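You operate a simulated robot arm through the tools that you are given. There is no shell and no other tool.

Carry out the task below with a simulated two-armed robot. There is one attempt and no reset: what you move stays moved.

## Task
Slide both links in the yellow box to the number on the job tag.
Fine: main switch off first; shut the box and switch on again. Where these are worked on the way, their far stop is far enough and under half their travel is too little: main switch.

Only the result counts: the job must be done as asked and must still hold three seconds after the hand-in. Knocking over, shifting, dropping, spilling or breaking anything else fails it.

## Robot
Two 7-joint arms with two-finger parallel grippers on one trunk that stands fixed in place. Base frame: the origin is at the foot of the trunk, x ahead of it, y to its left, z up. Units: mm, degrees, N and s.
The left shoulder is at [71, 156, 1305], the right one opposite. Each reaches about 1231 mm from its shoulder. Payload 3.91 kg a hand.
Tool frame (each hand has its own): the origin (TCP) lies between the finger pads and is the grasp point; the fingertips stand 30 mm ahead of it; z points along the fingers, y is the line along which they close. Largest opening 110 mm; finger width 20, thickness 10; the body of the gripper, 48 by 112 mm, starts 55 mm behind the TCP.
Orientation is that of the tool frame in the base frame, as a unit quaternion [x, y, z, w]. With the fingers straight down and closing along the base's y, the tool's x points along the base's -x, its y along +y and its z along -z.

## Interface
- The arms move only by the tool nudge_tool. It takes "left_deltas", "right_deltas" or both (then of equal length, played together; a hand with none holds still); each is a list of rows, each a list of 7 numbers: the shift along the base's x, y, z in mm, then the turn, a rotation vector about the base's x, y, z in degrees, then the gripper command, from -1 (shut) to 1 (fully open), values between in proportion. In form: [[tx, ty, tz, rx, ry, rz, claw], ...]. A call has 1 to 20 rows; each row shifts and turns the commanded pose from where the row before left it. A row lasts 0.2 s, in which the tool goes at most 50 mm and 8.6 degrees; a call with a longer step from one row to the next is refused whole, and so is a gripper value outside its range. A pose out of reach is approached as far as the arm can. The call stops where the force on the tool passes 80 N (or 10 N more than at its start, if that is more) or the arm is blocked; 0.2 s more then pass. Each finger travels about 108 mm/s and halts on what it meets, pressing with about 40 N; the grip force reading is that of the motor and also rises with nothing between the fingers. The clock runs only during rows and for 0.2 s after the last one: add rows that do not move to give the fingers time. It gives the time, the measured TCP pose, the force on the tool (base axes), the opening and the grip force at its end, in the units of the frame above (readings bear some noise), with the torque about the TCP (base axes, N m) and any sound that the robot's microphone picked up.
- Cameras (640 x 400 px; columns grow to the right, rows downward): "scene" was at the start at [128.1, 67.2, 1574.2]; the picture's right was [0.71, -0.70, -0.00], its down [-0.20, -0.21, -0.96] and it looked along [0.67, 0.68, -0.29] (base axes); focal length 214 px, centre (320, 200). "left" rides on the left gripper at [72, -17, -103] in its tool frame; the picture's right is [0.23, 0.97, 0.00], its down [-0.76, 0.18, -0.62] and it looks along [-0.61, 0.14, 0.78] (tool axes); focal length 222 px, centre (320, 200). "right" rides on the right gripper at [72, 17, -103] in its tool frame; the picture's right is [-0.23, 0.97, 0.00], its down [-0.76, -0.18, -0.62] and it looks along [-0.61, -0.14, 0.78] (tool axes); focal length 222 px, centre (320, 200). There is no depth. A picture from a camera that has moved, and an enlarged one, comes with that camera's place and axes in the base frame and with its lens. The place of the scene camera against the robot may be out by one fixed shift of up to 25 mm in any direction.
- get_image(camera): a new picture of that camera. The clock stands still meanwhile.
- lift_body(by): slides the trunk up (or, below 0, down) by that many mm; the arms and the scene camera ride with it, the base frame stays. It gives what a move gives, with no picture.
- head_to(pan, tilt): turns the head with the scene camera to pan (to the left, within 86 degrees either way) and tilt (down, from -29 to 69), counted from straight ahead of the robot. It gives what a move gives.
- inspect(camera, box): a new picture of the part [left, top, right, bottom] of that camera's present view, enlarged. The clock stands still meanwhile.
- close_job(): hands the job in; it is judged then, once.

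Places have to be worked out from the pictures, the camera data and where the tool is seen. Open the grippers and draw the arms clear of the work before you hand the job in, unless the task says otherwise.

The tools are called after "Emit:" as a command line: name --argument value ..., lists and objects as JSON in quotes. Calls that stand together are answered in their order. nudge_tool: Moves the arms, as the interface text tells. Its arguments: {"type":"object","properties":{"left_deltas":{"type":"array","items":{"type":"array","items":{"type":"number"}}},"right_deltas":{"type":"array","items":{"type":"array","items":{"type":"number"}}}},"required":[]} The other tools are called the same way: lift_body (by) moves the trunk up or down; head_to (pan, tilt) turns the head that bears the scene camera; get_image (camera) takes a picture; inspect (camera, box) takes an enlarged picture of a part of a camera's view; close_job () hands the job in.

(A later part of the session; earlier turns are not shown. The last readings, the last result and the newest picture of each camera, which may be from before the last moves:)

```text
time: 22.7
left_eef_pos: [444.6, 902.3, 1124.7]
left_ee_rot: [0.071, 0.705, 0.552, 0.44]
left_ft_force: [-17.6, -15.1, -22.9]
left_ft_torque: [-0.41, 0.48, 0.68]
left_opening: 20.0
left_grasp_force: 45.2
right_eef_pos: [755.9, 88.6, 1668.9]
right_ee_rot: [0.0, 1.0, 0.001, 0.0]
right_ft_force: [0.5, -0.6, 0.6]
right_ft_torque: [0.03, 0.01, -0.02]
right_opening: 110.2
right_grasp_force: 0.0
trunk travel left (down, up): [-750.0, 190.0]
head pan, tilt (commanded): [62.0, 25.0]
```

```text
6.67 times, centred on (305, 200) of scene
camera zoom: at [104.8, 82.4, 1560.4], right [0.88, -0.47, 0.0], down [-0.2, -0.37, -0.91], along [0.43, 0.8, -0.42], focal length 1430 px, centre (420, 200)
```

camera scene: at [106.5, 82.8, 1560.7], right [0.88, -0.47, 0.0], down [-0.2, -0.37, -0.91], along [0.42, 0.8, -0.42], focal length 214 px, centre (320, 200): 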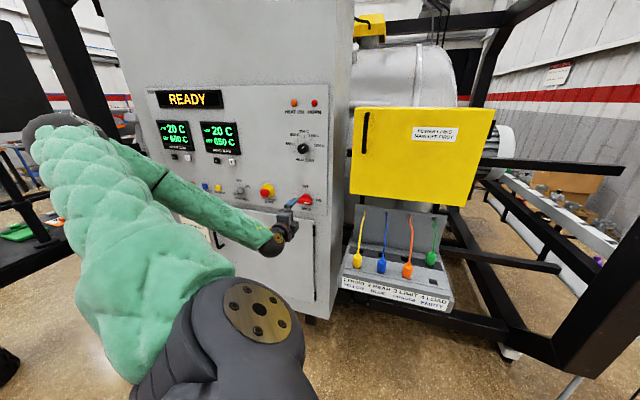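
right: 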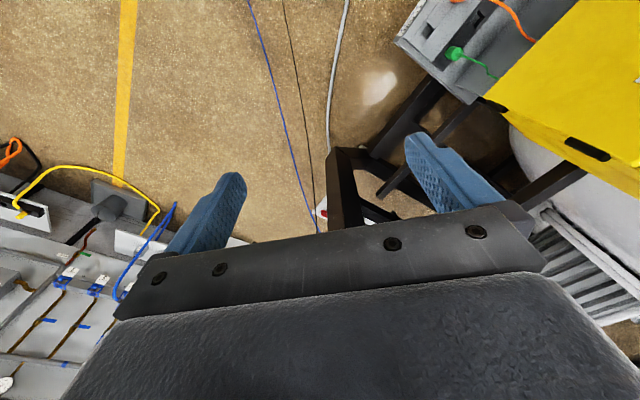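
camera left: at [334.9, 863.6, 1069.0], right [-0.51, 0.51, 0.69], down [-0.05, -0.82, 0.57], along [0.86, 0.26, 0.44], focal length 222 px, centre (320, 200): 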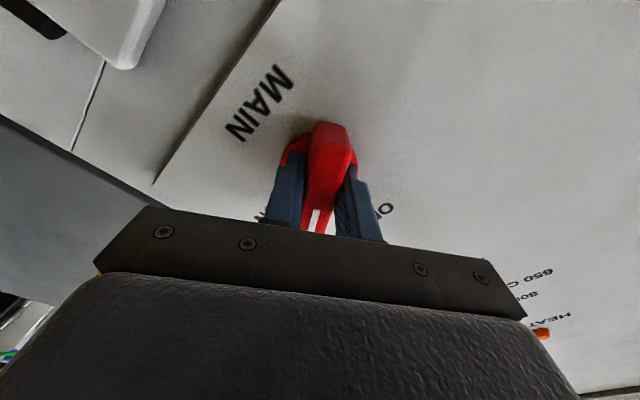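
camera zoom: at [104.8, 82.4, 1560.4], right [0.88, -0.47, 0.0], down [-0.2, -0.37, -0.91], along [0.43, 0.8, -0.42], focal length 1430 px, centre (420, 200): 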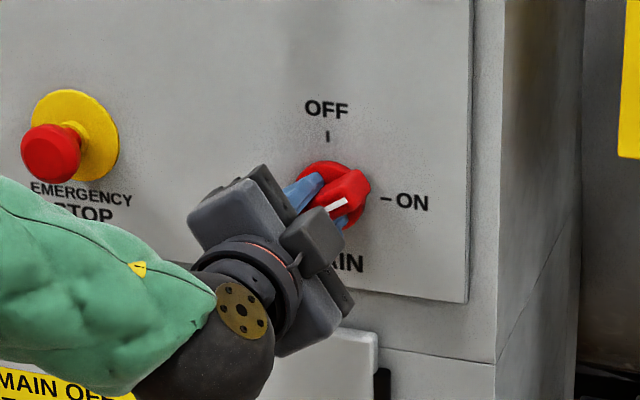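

The switch follows the hand (about 33° so far). I continue the turn through the remaining angle, easing back slightly.

Emit:
nudge_tool --left_deltas '[[-0.7, -0.7, -1, -5.74, -5.83, 0, -1], [-0.7, -0.7, 0, -5.74, -5.83, 0, -1], [0, 0, 0, -5.74, -5.83, 0, -1], [0, 0, 0, -5.74, -5.83, 0, -1], [0, 0, 0, -5.74, -5.83, 0, -1], [0, 0, 0, -5.74, -5.83, 0, -1], [0, 0, 0, -5.74, -5.83, 0, -1]]'

Emit:
get_image --camera "left"

Emit:
inspect --camera "scene" --box '[270, 170, 340, 230]'

```text
time: 24.3
left_eef_pos: [446.7, 898.8, 1123.2]
left_ee_rot: [-0.273, 0.654, 0.269, 0.652]
left_ft_force: [-8.3, -28.8, -42.7]
left_ft_torque: [-0.03, 0.62, -1.75]
left_opening: 20.0
left_grasp_force: 45.5
right_eef_pos: [759.2, 88.3, 1668.3]
right_ee_rot: [0.0, 1.0, 0.0, -0.001]
right_ft_force: [-0.3, 0.1, 0.6]
right_ft_torque: [-0.02, -0.02, -0.03]
right_opening: 110.0
right_grasp_force: 0.1
trunk travel left (down, up): [-750.0, 190.0]
head pan, tilt (commanded): [62.0, 25.0]
```

```text
taken
camera left: at [385.3, 813.8, 1049.2], right [-0.69, 0.68, -0.23], down [-0.56, -0.31, 0.76], along [0.45, 0.66, 0.6], focal length 222 px, centre (320, 200)
```

left: 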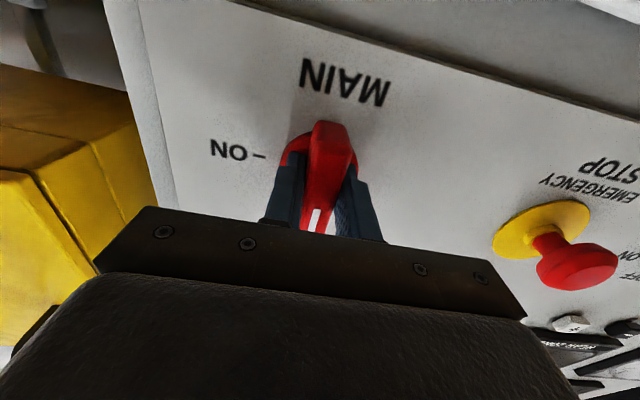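

```text
6.67 times, centred on (305, 200) of scene
camera zoom: at [107.2, 82.8, 1560.4], right [0.88, -0.47, 0.0], down [-0.2, -0.37, -0.91], along [0.43, 0.8, -0.42], focal length 1430 px, centre (420, 200)
```

zoom: 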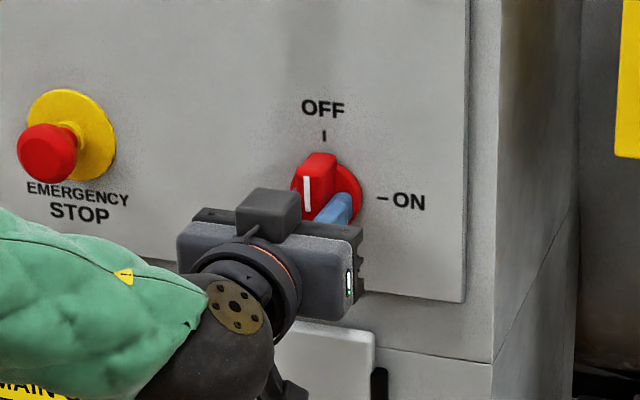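

The bar is now upright with its mark at OFF. I push a few degrees further to be sure of the stop, then open and back off.

Emit:
nudge_tool --left_deltas '[[0, -0.5, -1.5, -2.8, -2.85, 0, -1], [0, 0, 0, -2, -2, 0, -1]]'

Emit:
nudge_tool --left_deltas '[[0, 0, 0, 0, 0, 0, -0.5], [0, 0, 0, 0, 0, 0, 0.1], [-8, -8.1, 0, 0, 0, 0, 0.1], [-15, -15, 0, 0, 0, 0, 0.1], [-20, -20, 0, 0, 0, 0, 0.1], [-20, -20, 0, 0, 0, 0, 0.1], [-20, -20, 0, 0, 0, 0, 0.1]]'

Emit:
inspect --camera "scene" --box '[230, 170, 350, 250]'

Emit:
get_image --camera "left"

```text
time: 24.9
left_eef_pos: [446.0, 899.5, 1124.9]
left_ee_rot: [-0.312, 0.635, 0.234, 0.667]
left_ft_force: [-0.6, -25.5, -27.8]
left_ft_torque: [0.4, 1.19, -1.57]
left_opening: 22.2
left_grasp_force: 44.9
right_eef_pos: [757.6, 86.0, 1668.5]
right_ee_rot: [0.001, 1.0, 0.0, 0.0]
right_ft_force: [0.4, -0.2, -0.1]
right_ft_torque: [-0.01, 0.02, 0.0]
right_opening: 109.8
right_grasp_force: 0.0
trunk travel left (down, up): [-750.0, 190.0]
head pan, tilt (commanded): [62.0, 25.0]
```

```text
time: 26.5
left_eef_pos: [360.0, 815.7, 1124.2]
left_ee_rot: [-0.312, 0.635, 0.233, 0.667]
left_ft_force: [0.1, -0.2, 0.7]
left_ft_torque: [-0.02, 0.0, 0.03]
left_opening: 60.4
left_grasp_force: 0.0
right_eef_pos: [756.1, 86.4, 1670.0]
right_ee_rot: [0.0, 1.0, 0.0, 0.001]
right_ft_force: [-0.5, -0.5, 0.9]
right_ft_torque: [0.01, -0.03, 0.01]
right_opening: 110.0
right_grasp_force: 0.0
trunk travel left (down, up): [-750.0, 190.0]
head pan, tilt (commanded): [62.0, 25.0]
```

```text
5.00 times, centred on (290, 210) of scene
camera zoom: at [104.5, 81.3, 1560.9], right [0.88, -0.47, 0.0], down [-0.2, -0.37, -0.91], along [0.43, 0.8, -0.42], focal length 1072 px, centre (470, 150)
```

zoom: 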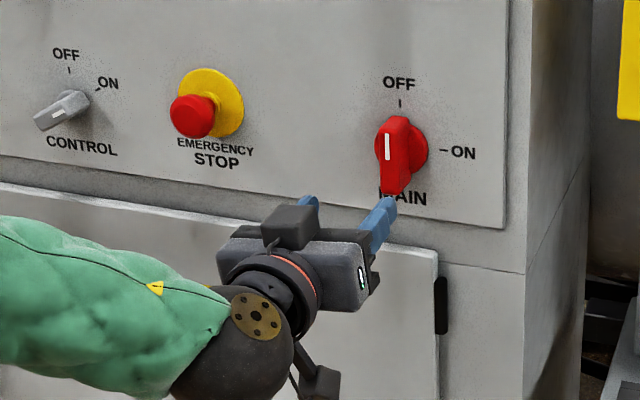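

```text
taken
camera left: at [305.6, 724.1, 1052.8], right [-0.67, 0.66, -0.34], down [-0.63, -0.26, 0.74], along [0.4, 0.71, 0.58], focal length 222 px, centre (320, 200)
```

left: 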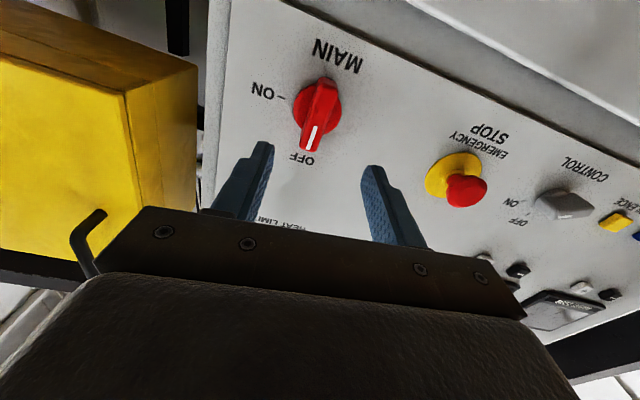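

Main is OFF. From the pictures the door spans from [613,785] (left edge) to [926,477] (hinge side), z 1174–1517, with the vertical handle near [623, 723], z 1363–1500. I move the left hand in front of the handle, fingers closing horizontally.

Emit:
nudge_tool --left_deltas '[[15, -18.4, 34, 0.54, 0.55, 0, 0.1], [21.3, -18.4, 34, 0.54, 0.55, 0, 0.1], [21.3, -18.4, 34, 0.54, 0.55, 0, 0.1], [21.3, -18.4, 34, 0.54, 0.55, 0, 0.1], [21.3, -18.4, 34, 0.54, 0.55, 0, 0.1], [21.3, -18.4, 34, 0.54, 0.55, 0, 0.1], [21.3, -18.4, 34, 0.54, 0.55, 0, 0.1], [21.3, -18.4, 34, 0.54, 0.55, 0, 0.1], [21.3, -18.4, 34, 0.54, 0.55, 0, 0.3]]'

Emit:
get_image --camera "left"

Emit:
get_image --camera "scene"

```text
time: 28.5
left_eef_pos: [547.0, 648.2, 1427.7]
left_ee_rot: [-0.273, 0.654, 0.274, 0.65]
left_ft_force: [0.1, -0.1, -0.3]
left_ft_torque: [0.04, 0.03, 0.0]
left_opening: 71.5
left_grasp_force: 0.0
right_eef_pos: [759.1, 87.7, 1668.7]
right_ee_rot: [0.0, 1.0, 0.0, -0.001]
right_ft_force: [0.1, 0.1, -0.1]
right_ft_torque: [0.03, 0.02, 0.0]
right_opening: 110.1
right_grasp_force: 0.1
trunk travel left (down, up): [-750.0, 190.0]
head pan, tilt (commanded): [62.0, 25.0]
```

```text
taken
camera left: at [486.7, 562.8, 1354.4], right [-0.7, 0.68, -0.22], down [-0.56, -0.32, 0.76], along [0.45, 0.66, 0.6], focal length 222 px, centre (320, 200)
```

left: 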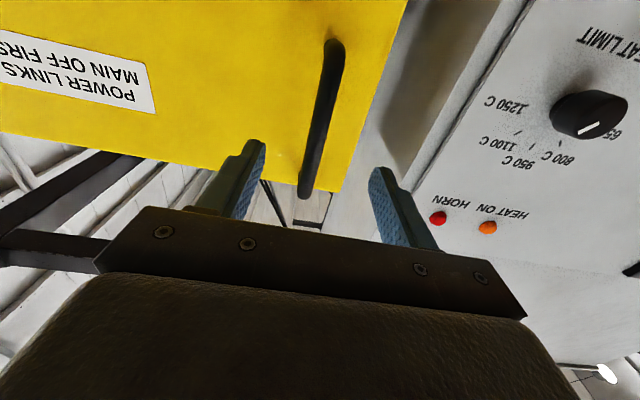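

```text
taken
camera scene: at [107.5, 81.7, 1560.6], right [0.88, -0.47, 0.0], down [-0.2, -0.37, -0.91], along [0.42, 0.8, -0.42], focal length 214 px, centre (320, 200)
```

scene: 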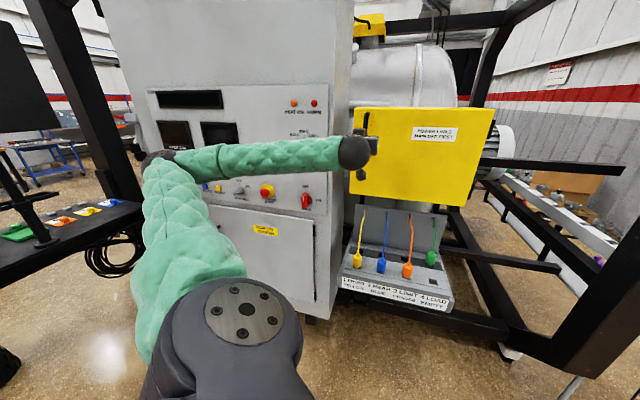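

The displays went blank (power off). The handle lies about 4 mm right of the hand axis and roughly 90 mm ahead; I shift and advance 60 mm first, then look.

Emit:
nudge_tool --left_deltas '[[13.5, 11.5, 0, 0, 0, 0, 0.3], [14, 14.3, 0, 0, 0, 0, 0.3], [14, 14.3, 0, 0, 0, 0, 0.3]]'

Emit:
get_image --camera "left"

Emit:
inspect --camera "scene" --box '[320, 90, 420, 200]'

```text
time: 29.3
left_eef_pos: [588.5, 692.6, 1429.5]
left_ee_rot: [-0.273, 0.653, 0.273, 0.651]
left_ft_force: [0.2, 0.0, -0.8]
left_ft_torque: [0.04, 0.01, 0.05]
left_opening: 71.7
left_grasp_force: 0.1
right_eef_pos: [757.7, 87.5, 1668.5]
right_ee_rot: [0.0, 1.0, 0.0, 0.0]
right_ft_force: [0.8, -0.5, -0.6]
right_ft_torque: [-0.01, 0.0, -0.02]
right_opening: 110.3
right_grasp_force: 0.1
trunk travel left (down, up): [-750.0, 190.0]
head pan, tilt (commanded): [62.0, 25.0]
```

```text
taken
camera left: at [527.2, 606.3, 1355.2], right [-0.69, 0.68, -0.23], down [-0.56, -0.32, 0.76], along [0.45, 0.66, 0.61], focal length 222 px, centre (320, 200)
```

left: 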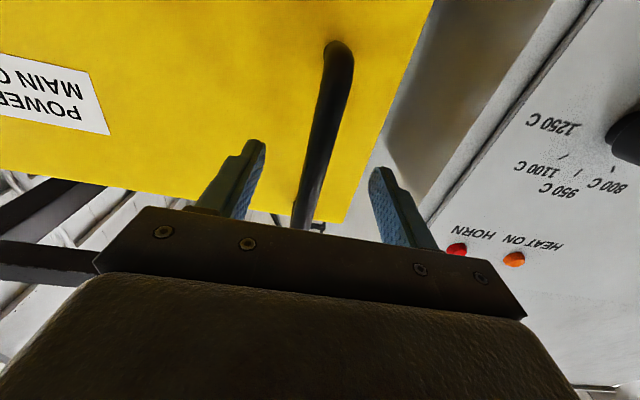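

```text
3.64 times, centred on (370, 145) of scene
camera zoom: at [105.8, 82.2, 1560.8], right [0.88, -0.47, 0.0], down [-0.2, -0.37, -0.91], along [0.42, 0.8, -0.42], focal length 780 px, centre (138, 400)
```

zoom: 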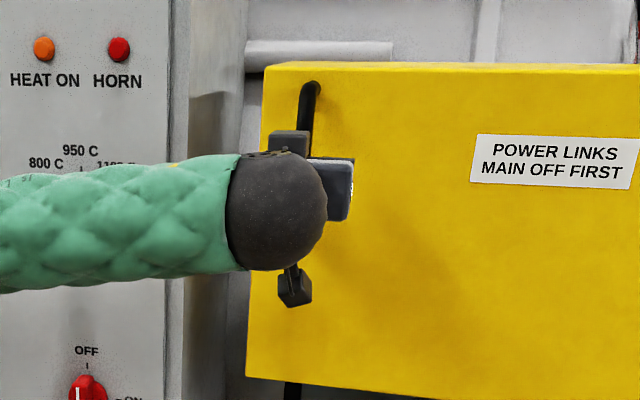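

Handle is centred between the fingers. I advance 25 mm more and close on it.

Emit:
nudge_tool --left_deltas '[[8.8, 8.9, 0, 0, 0, 0, 0.3], [8.8, 8.9, 0, 0, 0, 0, 0.3], [0, 0, 0, 0, 0, 0, 0.3]]'

Emit:
get_image --camera "left"

```text
time: 30.1
left_eef_pos: [606.3, 710.5, 1429.0]
left_ee_rot: [-0.274, 0.653, 0.274, 0.651]
left_ft_force: [-0.1, 0.8, -0.1]
left_ft_torque: [0.01, 0.0, -0.01]
left_opening: 71.5
left_grasp_force: 0.1
right_eef_pos: [757.0, 86.8, 1669.4]
right_ee_rot: [0.0, 1.0, 0.001, 0.0]
right_ft_force: [0.4, -0.1, -0.2]
right_ft_torque: [0.0, 0.02, -0.03]
right_opening: 109.7
right_grasp_force: 0.1
trunk travel left (down, up): [-750.0, 190.0]
head pan, tilt (commanded): [62.0, 25.0]
```

```text
taken
camera left: at [545.0, 624.1, 1354.8], right [-0.7, 0.68, -0.23], down [-0.56, -0.32, 0.76], along [0.45, 0.66, 0.61], focal length 222 px, centre (320, 200)
```

left: 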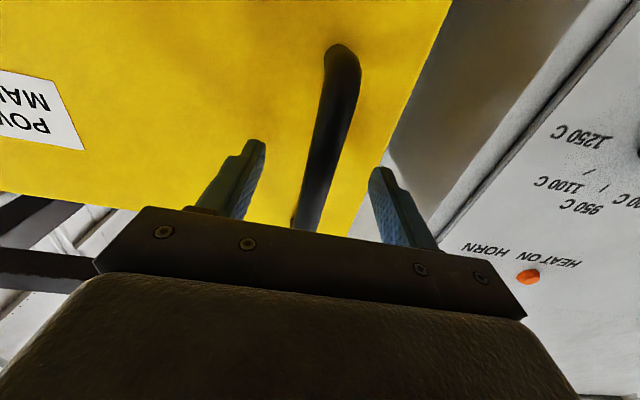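

The handle is between the fingers; I close on it.

Emit:
nudge_tool --left_deltas '[[3.6, 1, 0, 0, 0, 0, 0.3], [0, 0, 0, 0, 0, 0, -0.3], [0, 0, 0, 0, 0, 0, -1], [0, 0, 0, 0, 0, 0, -1], [0, 0, 0, 0, 0, 0, -1]]'

Emit:
get_image --camera "left"

```text
time: 31.3
left_eef_pos: [610.4, 710.5, 1428.3]
left_ee_rot: [-0.274, 0.653, 0.274, 0.651]
left_ft_force: [1.3, -1.3, 0.1]
left_ft_torque: [-0.1, -0.04, -0.01]
left_opening: 15.6
left_grasp_force: 44.9
right_eef_pos: [757.9, 87.5, 1668.2]
right_ee_rot: [0.001, 1.0, 0.0, -0.001]
right_ft_force: [-0.6, -0.2, -0.7]
right_ft_torque: [0.02, 0.01, -0.01]
right_opening: 110.0
right_grasp_force: 0.1
trunk travel left (down, up): [-750.0, 190.0]
head pan, tilt (commanded): [62.0, 25.0]
```

```text
taken
camera left: at [549.5, 624.7, 1354.8], right [-0.69, 0.68, -0.23], down [-0.56, -0.32, 0.76], along [0.45, 0.66, 0.61], focal length 222 px, centre (320, 200)
```

left: 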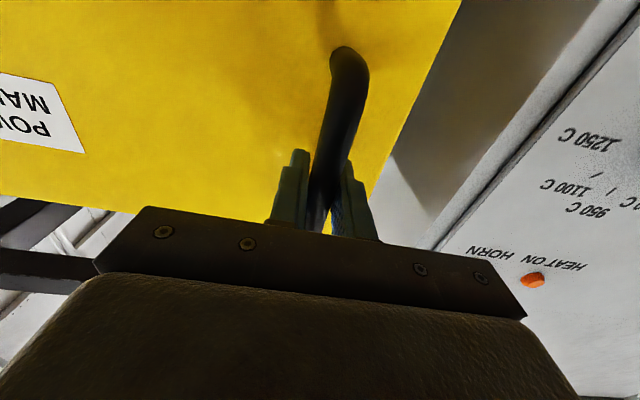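

Handle gripped (15.6 mm). I pull gently along the first degrees of the door's arc to test that it swings on the right-side hinge.

Emit:
nudge_tool --left_deltas '[[-5, -6.8, 0, 0, 0, 1.2, -1], [-5, -7.2, 0, 0, 0, 1.3, -1], [-9.2, -14.4, 0, 0, 0, 2.5, -1]]'

Emit:
get_image --camera "left"

Emit:
get_image --camera "scene"

```text
time: 32.1
left_eef_pos: [590.0, 681.3, 1428.4]
left_ee_rot: [-0.302, 0.641, 0.302, 0.638]
left_ft_force: [-1.7, -0.1, -5.5]
left_ft_torque: [0.55, -0.48, -0.12]
left_opening: 15.6
left_grasp_force: 44.8
right_eef_pos: [758.0, 87.1, 1668.5]
right_ee_rot: [0.0, 1.0, 0.0, 0.0]
right_ft_force: [-0.2, 0.2, 0.7]
right_ft_torque: [-0.04, -0.01, -0.01]
right_opening: 110.1
right_grasp_force: 0.0
trunk travel left (down, up): [-750.0, 190.0]
head pan, tilt (commanded): [62.0, 25.0]
```

```text
taken
camera left: at [536.8, 591.3, 1354.8], right [-0.75, 0.62, -0.23], down [-0.53, -0.37, 0.76], along [0.39, 0.69, 0.6], focal length 222 px, centre (320, 200)
```

left: 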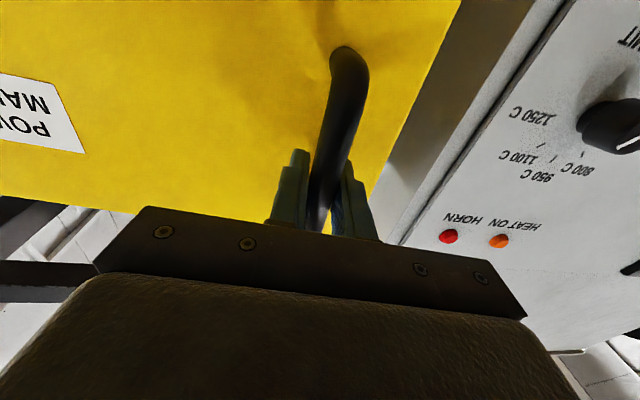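

```text
taken
camera scene: at [106.1, 82.0, 1560.6], right [0.88, -0.47, 0.0], down [-0.2, -0.37, -0.91], along [0.42, 0.8, -0.42], focal length 214 px, centre (320, 200)
```

scene: 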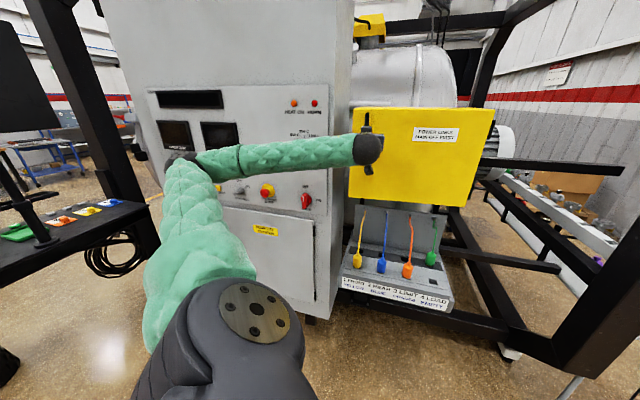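

The door swings with hardly any force. I continue along the arc to about 35–40°.

Emit:
nudge_tool --left_deltas '[[-16.5, -29.9, 0, 0, 0, 5, -1], [-14, -31.3, 0, 0, 0, 5, -1], [-11.1, -32.4, 0, 0, 0, 5, -1], [-8.3, -33.3, 0, 0, 0, 5, -1], [-5.4, -33.8, 0, 0, 0, 5, -1], [-2.4, -34.1, 0, 0, 0, 5, -1]]'

Emit:
get_image --camera "left"

Emit:
get_image --camera "scene"

```text
time: 33.5
left_eef_pos: [550.8, 603.5, 1429.5]
left_ee_rot: [-0.375, 0.601, 0.373, 0.599]
left_ft_force: [-30.3, 11.8, -27.2]
left_ft_torque: [-0.18, 0.11, -0.07]
left_opening: 15.5
left_grasp_force: 44.9
left hand out of reach, approached as far as the arm can: row 3, 4, 5, 6
right_eef_pos: [753.8, 91.7, 1670.1]
right_ee_rot: [0.0, 1.0, -0.001, 0.001]
right_ft_force: [0.0, -0.8, -0.3]
right_ft_torque: [-0.01, 0.0, -0.01]
right_opening: 109.8
right_grasp_force: 0.0
trunk travel left (down, up): [-750.0, 190.0]
head pan, tilt (commanded): [62.0, 25.0]
```

```text
taken
camera left: at [519.2, 502.2, 1355.4], right [-0.87, 0.43, -0.23], down [-0.43, -0.48, 0.76], along [0.22, 0.77, 0.6], focal length 222 px, centre (320, 200)
```

left: 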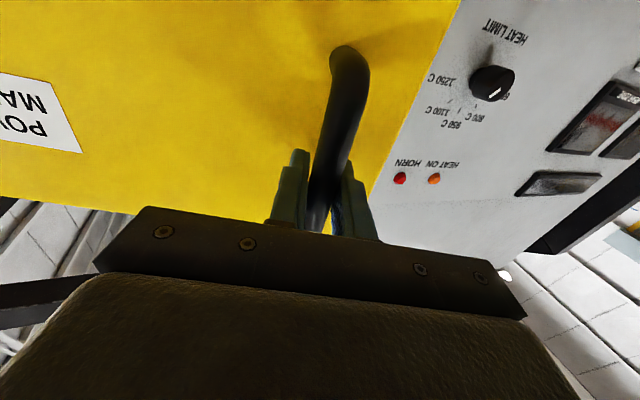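

```text
taken
camera scene: at [103.1, 85.4, 1560.7], right [0.88, -0.47, 0.0], down [-0.2, -0.38, -0.91], along [0.43, 0.8, -0.42], focal length 214 px, centre (320, 200)
```

scene: 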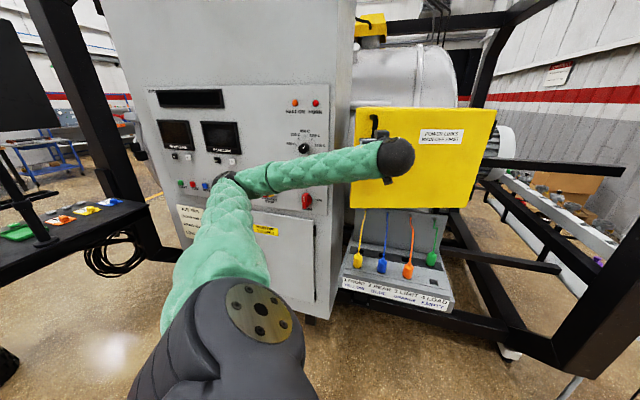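

The arm reached its near limit at about 18° of door opening. The gap is enough to hook the door edge from inside, so I release the handle and back off as far as possible.

Emit:
nudge_tool --left_deltas '[[0, 0, 0, 0, 0, 0, -0.3], [0, 0, 0, 0, 0, 0, 0.2], [0, 0, 0, 0, 0, 0, 0.5]]'

Emit:
get_image --camera "left"

Emit:
get_image --camera "scene"

```text
time: 34.3
left_eef_pos: [554.4, 598.8, 1429.3]
left_ee_rot: [-0.373, 0.602, 0.374, 0.599]
left_ft_force: [0.2, 0.3, -0.1]
left_ft_torque: [0.02, 0.0, 0.05]
left_opening: 82.7
left_grasp_force: 0.1
right_eef_pos: [759.6, 85.1, 1666.7]
right_ee_rot: [0.0, 1.0, 0.002, -0.002]
right_ft_force: [0.3, -0.4, 0.3]
right_ft_torque: [0.0, 0.03, 0.02]
right_opening: 110.0
right_grasp_force: 0.1
trunk travel left (down, up): [-750.0, 190.0]
head pan, tilt (commanded): [62.0, 25.0]
```

```text
taken
camera left: at [523.2, 497.8, 1355.9], right [-0.87, 0.43, -0.23], down [-0.43, -0.48, 0.76], along [0.22, 0.76, 0.61], focal length 222 px, centre (320, 200)
```

left: 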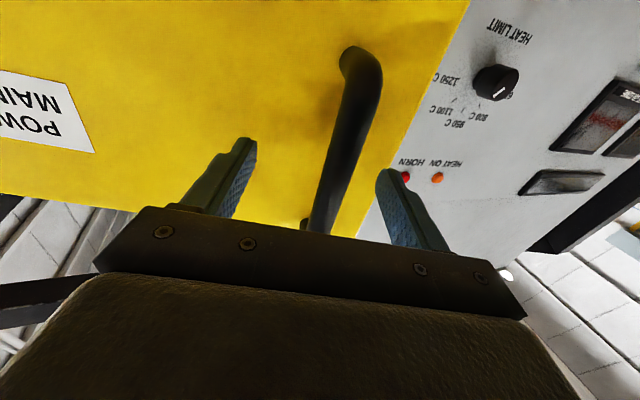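

```text
taken
camera scene: at [107.3, 80.6, 1560.8], right [0.88, -0.47, 0.0], down [-0.2, -0.37, -0.91], along [0.42, 0.8, -0.42], focal length 214 px, centre (320, 200)
```

scene: 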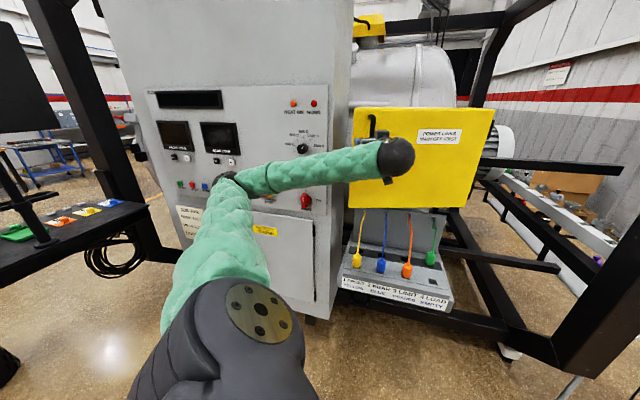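

The door stays put. I back the hand off from the handle along its own axis.

Emit:
nudge_tool --left_deltas '[[-6.6, -13.5, 0, 0, 0, 0, 0.9], [-6.6, -13.5, 0, 0, 0, 0, 1], [-6.6, -13.5, 0, 0, 0, 0, 1], [-6.6, -13.5, 0, 0, 0, 0, 1]]'

Emit:
get_image --camera "left"

```text
time: 35.3
left_eef_pos: [555.8, 584.8, 1428.4]
left_ee_rot: [-0.369, 0.605, 0.369, 0.602]
left_ft_force: [-0.9, -0.2, 0.4]
left_ft_torque: [-0.01, 0.01, 0.02]
left_opening: 109.6
left_grasp_force: 0.0
left hand out of reach, approached as far as the arm can: row 1, 2, 3, 4
right_eef_pos: [759.4, 88.3, 1668.0]
right_ee_rot: [0.0, 1.0, 0.0, -0.001]
right_ft_force: [-0.2, -0.3, 0.0]
right_ft_torque: [0.0, 0.04, 0.03]
right_opening: 110.0
right_grasp_force: 0.0
trunk travel left (down, up): [-750.0, 190.0]
head pan, tilt (commanded): [62.0, 25.0]
```

```text
taken
camera left: at [522.6, 485.8, 1355.1], right [-0.87, 0.44, -0.23], down [-0.44, -0.47, 0.76], along [0.23, 0.76, 0.6], focal length 222 px, centre (320, 200)
```

left: 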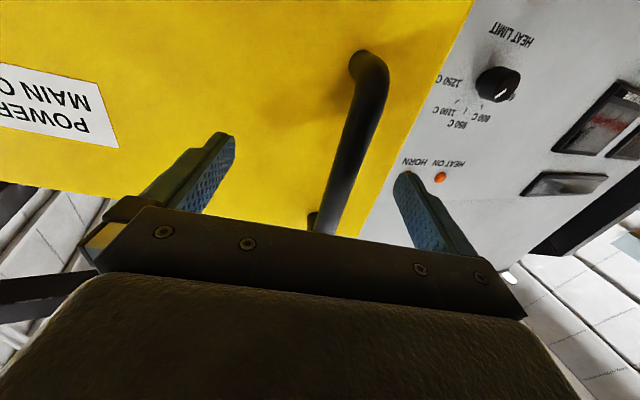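

The arm can't retreat further that way; I raise the hand straight up past the handle's top instead (the handle passes between the open fingers).

Emit:
nudge_tool --left_deltas '[[0, -2, 35, 0, 0, 0, 1], [0, -3, 35, 0, 0, 0, 1], [0, -3, 35, 0, 0, 0, 1], [0, -3, 35, 0, 0, 0, 1]]'

Emit:
get_image --camera "left"

Emit:
get_image --camera "scene"

```text
time: 36.5
left_eef_pos: [621.3, 570.9, 1290.6]
left_ee_rot: [-0.264, 0.736, 0.459, 0.423]
left_ft_force: [-0.8, -0.7, 0.4]
left_ft_torque: [0.0, 0.03, -0.03]
left_opening: 110.0
left_grasp_force: 0.1
left hand out of reach, approached as far as the arm can: row 1
right_eef_pos: [756.1, 84.0, 1670.8]
right_ee_rot: [0.0, 1.0, 0.0, 0.001]
right_ft_force: [-1.0, -0.1, 0.4]
right_ft_torque: [0.04, -0.02, -0.06]
right_opening: 109.8
right_grasp_force: 0.1
trunk travel left (down, up): [-750.0, 190.0]
head pan, tilt (commanded): [62.0, 25.0]
stopped in row 4 (left hand): the arm was blocked; the commanded pose is now the measured one
```

```text
taken
camera left: at [557.0, 470.2, 1241.4], right [-0.87, 0.43, 0.24], down [0.01, -0.48, 0.88], along [0.49, 0.76, 0.41], focal length 222 px, centre (320, 200)
```

left: 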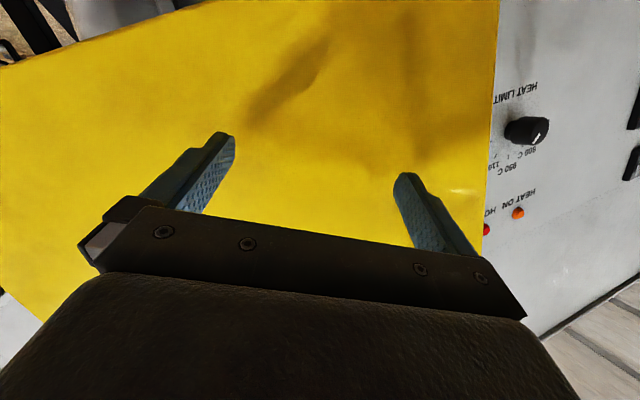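

```text
taken
camera scene: at [104.2, 79.6, 1560.9], right [0.88, -0.47, 0.0], down [-0.2, -0.37, -0.91], along [0.43, 0.8, -0.42], focal length 214 px, centre (320, 200)
```

scene: 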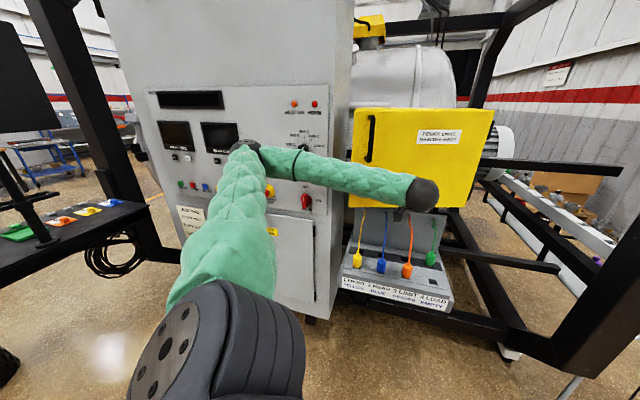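

The arm flipped its elbow near its limit but nothing was hit: the door is still ajar and the hand is in front of the door, free. I pitch the fingers downward while easing away and up, in a short chunk.

Emit:
nudge_tool --left_deltas '[[-3, -8, 10, -7.37, 3.11, 0, 1], [-3, -8, 15, -7.37, 3.11, 0, 0.5], [-3, -8, 15, -7.37, 3.11, 0, 0], [-3, -8, 15, -7.37, 3.11, 0, -0.5]]'

Emit:
get_image --camera "left"

Emit:
get_image --camera "scene"

```text
time: 37.5
left_eef_pos: [609.8, 539.0, 1344.9]
left_ee_rot: [-0.312, 0.87, 0.281, 0.26]
left_ft_force: [0.4, 0.5, -0.8]
left_ft_torque: [-0.02, -0.02, -0.01]
left_opening: 27.5
left_grasp_force: 0.0
right_eef_pos: [757.9, 85.9, 1668.3]
right_ee_rot: [0.001, 1.0, 0.0, 0.0]
right_ft_force: [-1.0, -0.1, 0.4]
right_ft_torque: [0.0, -0.02, 0.0]
right_opening: 110.2
right_grasp_force: 0.1
trunk travel left (down, up): [-750.0, 190.0]
head pan, tilt (commanded): [62.0, 25.0]
```

```text
taken
camera left: at [544.4, 432.2, 1365.5], right [-0.82, 0.54, 0.18], down [0.22, 0.01, 0.98], along [0.53, 0.84, -0.13], focal length 222 px, centre (320, 200)
```

left: 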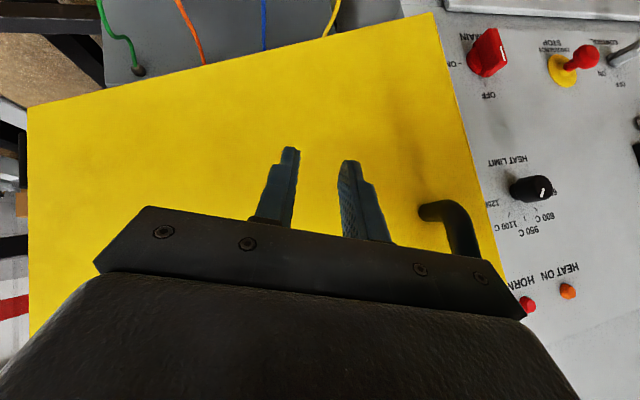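

```text
taken
camera scene: at [105.9, 81.2, 1560.8], right [0.88, -0.47, 0.0], down [-0.2, -0.37, -0.91], along [0.43, 0.8, -0.42], focal length 214 px, centre (320, 200)
```

scene: 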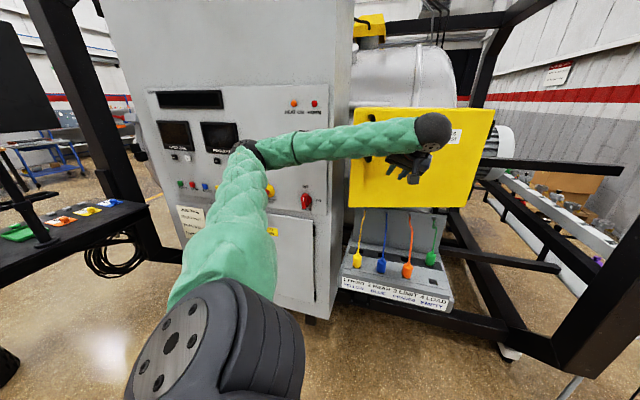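

Going well. I continue to pitch down and rise above the box's top.

Emit:
nudge_tool --left_deltas '[[-5, -5, 38, -6.9, 2.91, 0, -0.8], [-5, -3, 40, -6.9, 2.91, 0, -1], [-5, 0, 42, -6.9, 2.91, 0, -1], [-5, 0, 42, -6.9, 2.91, 0, -1], [-5, 0, 42, -6.9, 2.91, 0, -1], [-5, 0, 42, -6.9, 2.91, 0, -1]]'

Emit:
get_image --camera "left"

Emit:
get_image --camera "scene"

```text
time: 38.9
left_eef_pos: [579.9, 532.2, 1589.7]
left_ee_rot: [-0.337, 0.941, -0.001, 0.001]
left_ft_force: [0.3, -0.5, -0.3]
left_ft_torque: [0.03, -0.01, -0.02]
left_opening: 0.1
left_grasp_force: 37.7
right_eef_pos: [756.5, 85.9, 1669.5]
right_ee_rot: [0.0, 1.0, 0.001, -0.001]
right_ft_force: [-0.3, 0.3, -0.4]
right_ft_torque: [0.0, 0.0, -0.01]
right_opening: 109.8
right_grasp_force: 0.1
trunk travel left (down, up): [-750.0, 190.0]
head pan, tilt (commanded): [62.0, 25.0]
```

```text
taken
camera left: at [533.7, 472.7, 1690.7], right [-0.8, 0.61, 0.0], down [0.47, 0.62, 0.62], along [0.38, 0.5, -0.78], focal length 222 px, centre (320, 200)
```

left: 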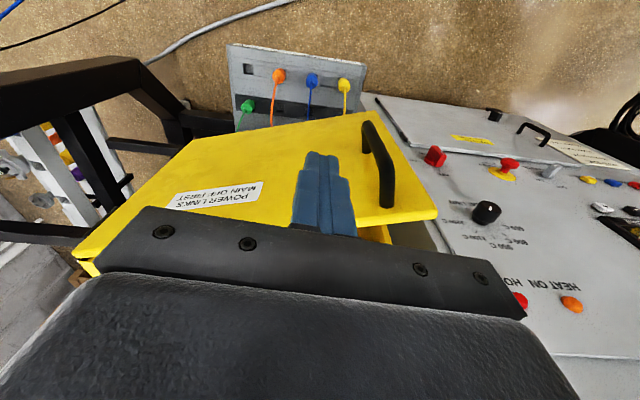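

```text
taken
camera scene: at [105.2, 80.7, 1560.8], right [0.88, -0.47, 0.0], down [-0.2, -0.37, -0.91], along [0.43, 0.8, -0.42], focal length 214 px, centre (320, 200)
```

scene: 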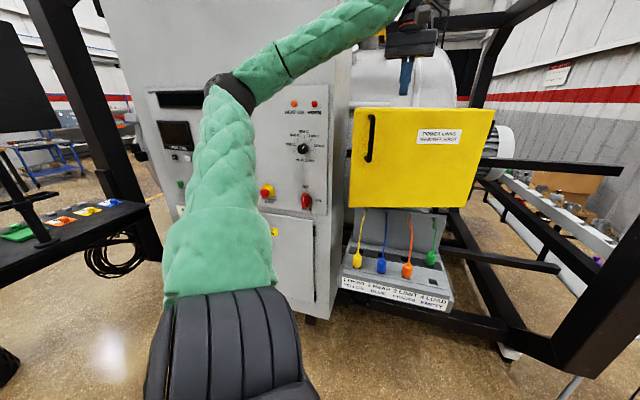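

Left camera puts the ajar door's top corner at [531, 670], matching an 18° opening. I move the closed left fingers over the door top to above the gap behind its left edge, and move the right arm out of the door's swing.

Emit:
nudge_tool --left_deltas '[[2, 33, 0, 0, 0, 0, -1], [2, 33, 0, 0, 0, 0, -1], [2, 33, 0, 0, 0, 0, -1], [2, 33, 0, 0, 0, 0, -1], [1, 33, 0, 0, 0, 0, -1], [0, 0, 0, 0, 0, 0, -1], [0, 0, 0, 0, 0, 0, -1], [0, 0, 0, 0, 0, 0, -1], [0, 0, 0, 0, 0, 0, -1]]' --right_deltas '[[-8, -45, -5, 0, 0, 0, 1], [-8, -45, -5, 0, 0, 0, 1], [-8, -45, -5, 0, 0, 0, 1], [-8, -45, -5, 0, 0, 0, 1], [-8, -45, -5, 0, 0, 0, 1], [-8, -45, -5, 0, 0, 0, 1], [-8, -45, -5, 0, 0, 0, 1], [-8, -45, -5, 0, 0, 0, 1], [-8, -45, -5, 0, 0, 0, 1]]'

Emit:
get_image --camera "left"

Emit:
get_image --camera "scene"

```text
time: 40.9
left_eef_pos: [590.6, 694.2, 1593.0]
left_ee_rot: [-0.338, 0.941, 0.001, 0.002]
left_ft_force: [-1.4, -0.2, 0.4]
left_ft_torque: [0.01, -0.01, 0.01]
left_opening: 0.1
left_grasp_force: 37.4
left hand out of reach, approached as far as the arm can: row 5
right_eef_pos: [685.6, -322.5, 1623.5]
right_ee_rot: [-0.001, 1.0, 0.001, 0.001]
right_ft_force: [-0.1, -0.3, 0.6]
right_ft_torque: [0.0, 0.01, 0.01]
right_opening: 110.1
right_grasp_force: 0.0
trunk travel left (down, up): [-750.0, 190.0]
head pan, tilt (commanded): [62.0, 25.0]
```

```text
taken
camera left: at [545.1, 635.9, 1693.8], right [-0.8, 0.61, 0.0], down [0.47, 0.62, 0.63], along [0.38, 0.5, -0.78], focal length 222 px, centre (320, 200)
```

left: 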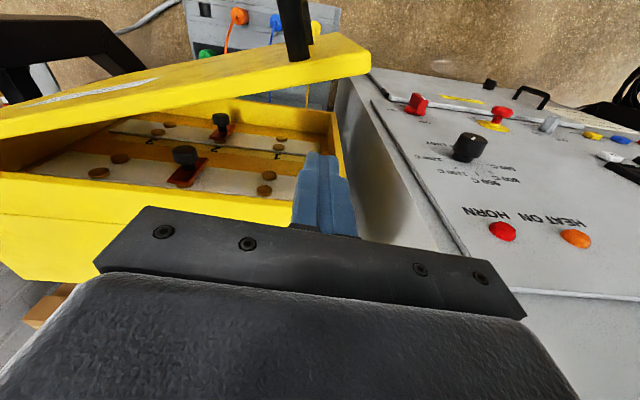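

```text
taken
camera scene: at [105.0, 79.3, 1561.0], right [0.88, -0.47, 0.0], down [-0.2, -0.37, -0.91], along [0.42, 0.8, -0.42], focal length 214 px, centre (320, 200)
```

scene: 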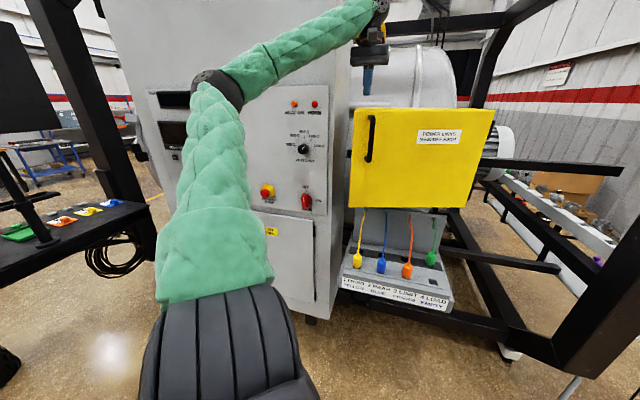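

The camera sees into the box: two sliders with black knobs. I zoom in on them.

Emit:
inspect --camera "left" --box '[0, 80, 350, 260]'

```text
1.83 times, centred on (175, 170) of left
camera zoom: at [545.1, 635.9, 1693.8], right [-0.8, 0.61, 0.0], down [0.47, 0.62, 0.63], along [0.38, 0.5, -0.78], focal length 406 px, centre (585, 255)
```

zoom: 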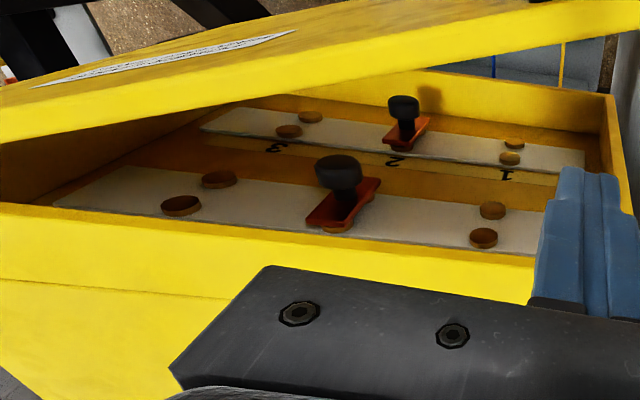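

Both links sit at 2 (middle); 1 is at the left end (seen from the robot front). The fingers are above the gap with good clearance on both sides, so I lower them behind the door's edge.

Emit:
nudge_tool --left_deltas '[[0, 0, -35, 0, 0, 0, -1], [0, 0, -35, 0, 0, 0, -1], [0, 0, -33, 0, 0, 0, -1]]'

Emit:
get_image --camera "left"

Emit:
get_image --camera "scene"

```text
time: 41.7
left_eef_pos: [593.7, 699.1, 1486.8]
left_ee_rot: [-0.337, 0.941, 0.0, 0.001]
left_ft_force: [-0.8, -0.5, 0.0]
left_ft_torque: [-0.03, 0.0, -0.01]
left_opening: 0.0
left_grasp_force: 37.3
right_eef_pos: [688.0, -317.3, 1623.9]
right_ee_rot: [0.0, 1.0, 0.0, -0.001]
right_ft_force: [0.4, -0.6, 1.3]
right_ft_torque: [-0.04, -0.01, 0.01]
right_opening: 109.9
right_grasp_force: 0.2
trunk travel left (down, up): [-750.0, 190.0]
head pan, tilt (commanded): [62.0, 25.0]
```

```text
taken
camera left: at [547.6, 639.7, 1588.2], right [-0.8, 0.61, 0.0], down [0.47, 0.62, 0.63], along [0.38, 0.5, -0.78], focal length 222 px, centre (320, 200)
```

left: 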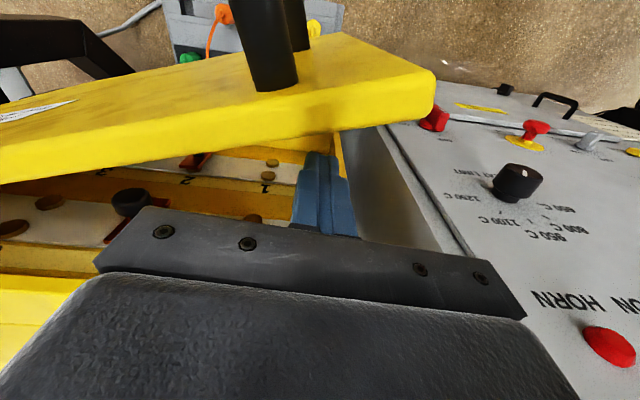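

```text
taken
camera scene: at [106.6, 82.6, 1560.8], right [0.88, -0.47, 0.0], down [-0.2, -0.37, -0.91], along [0.42, 0.8, -0.42], focal length 214 px, centre (320, 200)
```

scene: 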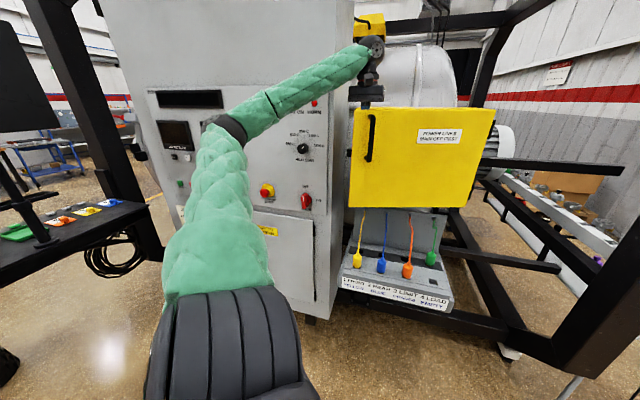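

The fingertips are behind the door's upper edge. I sweep the door open along its arc, first to about 50°.

Emit:
nudge_tool --left_deltas '[[-14.5, -22.3, 0, 0, 0, 0, -1], [-14.5, -22.3, 0, 0, 0, 0, -1], [-14, -32.2, 0, 0, 0, 0, -1], [-11.2, -33.4, 0, 0, 0, 0, -1], [-8.2, -34.1, 0, 0, 0, 0, -1], [-5.2, -34.8, 0, 0, 0, 0, -1], [-2.1, -35.1, 0, 0, 0, 0, -1]]'

Emit:
get_image --camera "left"

Emit:
get_image --camera "scene"

```text
time: 43.3
left_eef_pos: [524.9, 481.8, 1484.8]
left_ee_rot: [-0.339, 0.941, 0.001, 0.001]
left_ft_force: [-0.1, 0.7, -0.9]
left_ft_torque: [0.03, -0.01, -0.01]
left_opening: 0.2
left_grasp_force: 37.7
right_eef_pos: [687.7, -320.3, 1624.6]
right_ee_rot: [-0.001, 1.0, 0.001, -0.001]
right_ft_force: [-0.8, -0.2, -0.1]
right_ft_torque: [0.0, 0.02, -0.03]
right_opening: 110.0
right_grasp_force: 0.1
trunk travel left (down, up): [-750.0, 190.0]
head pan, tilt (commanded): [62.0, 25.0]
```

```text
taken
camera left: at [478.9, 422.5, 1587.9], right [-0.8, 0.61, 0.0], down [0.47, 0.62, 0.63], along [0.38, 0.5, -0.78], focal length 222 px, centre (320, 200)
```

left: 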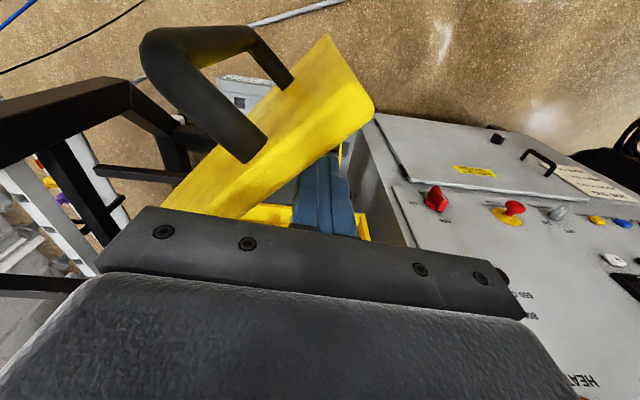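

```text
taken
camera scene: at [106.8, 80.2, 1560.8], right [0.88, -0.47, 0.0], down [-0.2, -0.37, -0.91], along [0.42, 0.8, -0.42], focal length 214 px, centre (320, 200)
```

scene: 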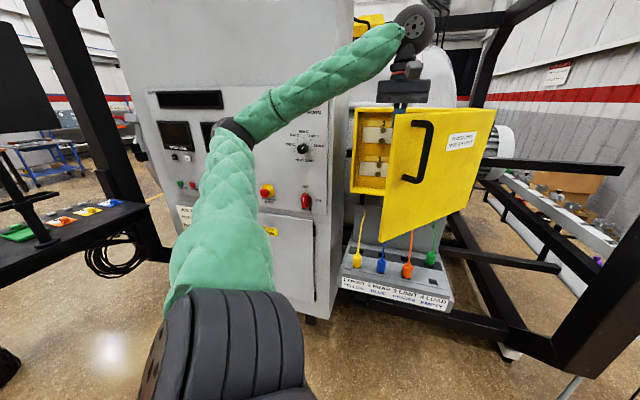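

The door swings nicely. I continue the sweep to about 90°.

Emit:
nudge_tool --left_deltas '[[0, -32, 0, 0, 0, 0, -1], [4, -34.9, 0, 0, 0, 0, -1], [7, -34.4, 0, 0, 0, 0, -1], [9.9, -33.7, 0, 0, 0, 0, -1], [12.9, -32.7, 0, 0, 0, 0, -1], [15.7, -31.5, 0, 0, 0, 0, -1], [18.4, -29.9, 0, 0, 0, 0, -1], [20.9, -28.3, 0, 0, 0, 0, -1]]'

Emit:
get_image --camera "left"

Emit:
get_image --camera "scene"

```text
time: 45.1
left_eef_pos: [612.2, 223.2, 1487.2]
left_ee_rot: [-0.338, 0.941, 0.001, 0.001]
left_ft_force: [-0.1, -1.5, -0.4]
left_ft_torque: [0.02, 0.01, 0.03]
left_opening: 0.0
left_grasp_force: 37.5
right_eef_pos: [689.0, -320.9, 1622.9]
right_ee_rot: [0.0, 1.0, 0.001, -0.001]
right_ft_force: [1.0, 0.4, -0.5]
right_ft_torque: [0.03, 0.01, 0.02]
right_opening: 110.1
right_grasp_force: 0.1
trunk travel left (down, up): [-750.0, 190.0]
head pan, tilt (commanded): [62.0, 25.0]
```

```text
taken
camera left: at [566.4, 164.2, 1588.5], right [-0.8, 0.61, 0.0], down [0.47, 0.62, 0.63], along [0.38, 0.5, -0.78], focal length 222 px, centre (320, 200)
```

left: 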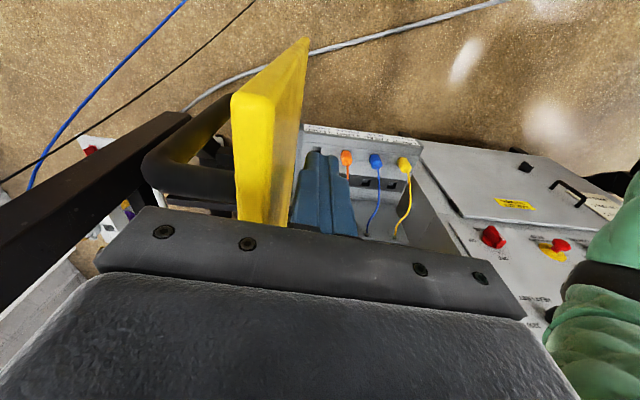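

```text
taken
camera scene: at [107.8, 79.5, 1560.7], right [0.88, -0.47, 0.0], down [-0.2, -0.37, -0.91], along [0.42, 0.8, -0.42], focal length 214 px, centre (320, 200)
```

scene: 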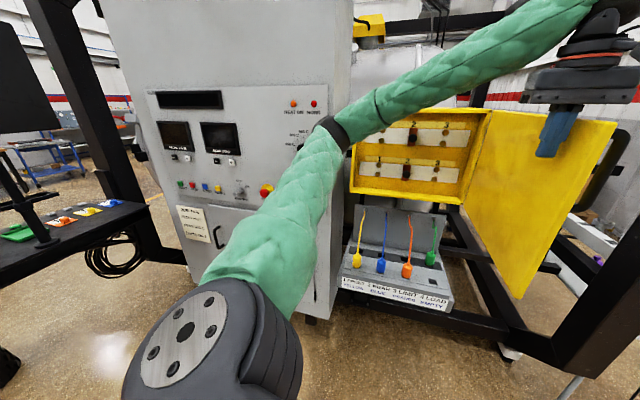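

Door near 90°. I push it a bit further, to about 105°, to have room for working inside.

Emit:
nudge_tool --left_deltas '[[23.2, -26.3, 0, 0, 0, 0, -1], [25.5, -24.2, 0, 0, 0, 0, -1], [27.5, -21.9, 0, 0, 0, 0, -1]]'

Emit:
get_image --camera "scene"

Emit:
inspect --camera "scene" --box '[340, 100, 500, 215]'

```text
time: 45.9
left_eef_pos: [689.0, 152.3, 1488.8]
left_ee_rot: [-0.338, 0.941, 0.0, 0.002]
left_ft_force: [0.4, -0.2, 0.5]
left_ft_torque: [-0.01, 0.01, 0.0]
left_opening: 0.3
left_grasp_force: 37.2
right_eef_pos: [687.4, -318.2, 1624.1]
right_ee_rot: [-0.001, 1.0, 0.0, -0.001]
right_ft_force: [-0.1, 0.4, 0.6]
right_ft_torque: [0.03, 0.01, 0.01]
right_opening: 110.0
right_grasp_force: 0.0
trunk travel left (down, up): [-750.0, 190.0]
head pan, tilt (commanded): [62.0, 25.0]
```

```text
taken
camera scene: at [106.3, 81.0, 1560.8], right [0.88, -0.47, 0.0], down [-0.2, -0.37, -0.91], along [0.42, 0.8, -0.42], focal length 214 px, centre (320, 200)
```

scene: 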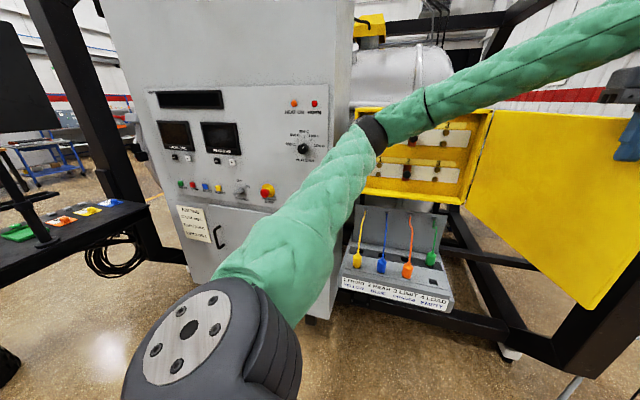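

```text
3.48 times, centred on (420, 158) of scene
camera zoom: at [106.3, 81.0, 1560.8], right [0.88, -0.47, 0.0], down [-0.2, -0.37, -0.91], along [0.42, 0.8, -0.42], focal length 746 px, centre (-28, 348)
```

zoom: 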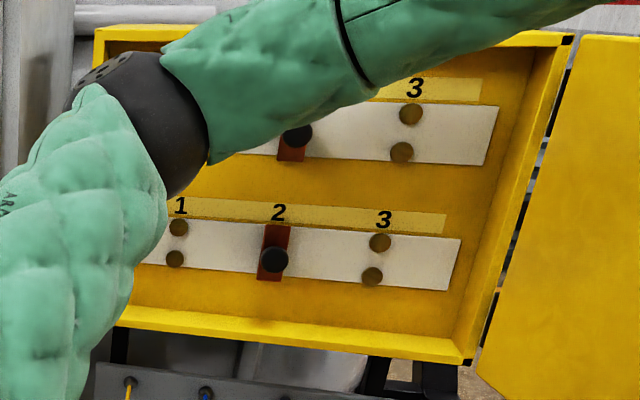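

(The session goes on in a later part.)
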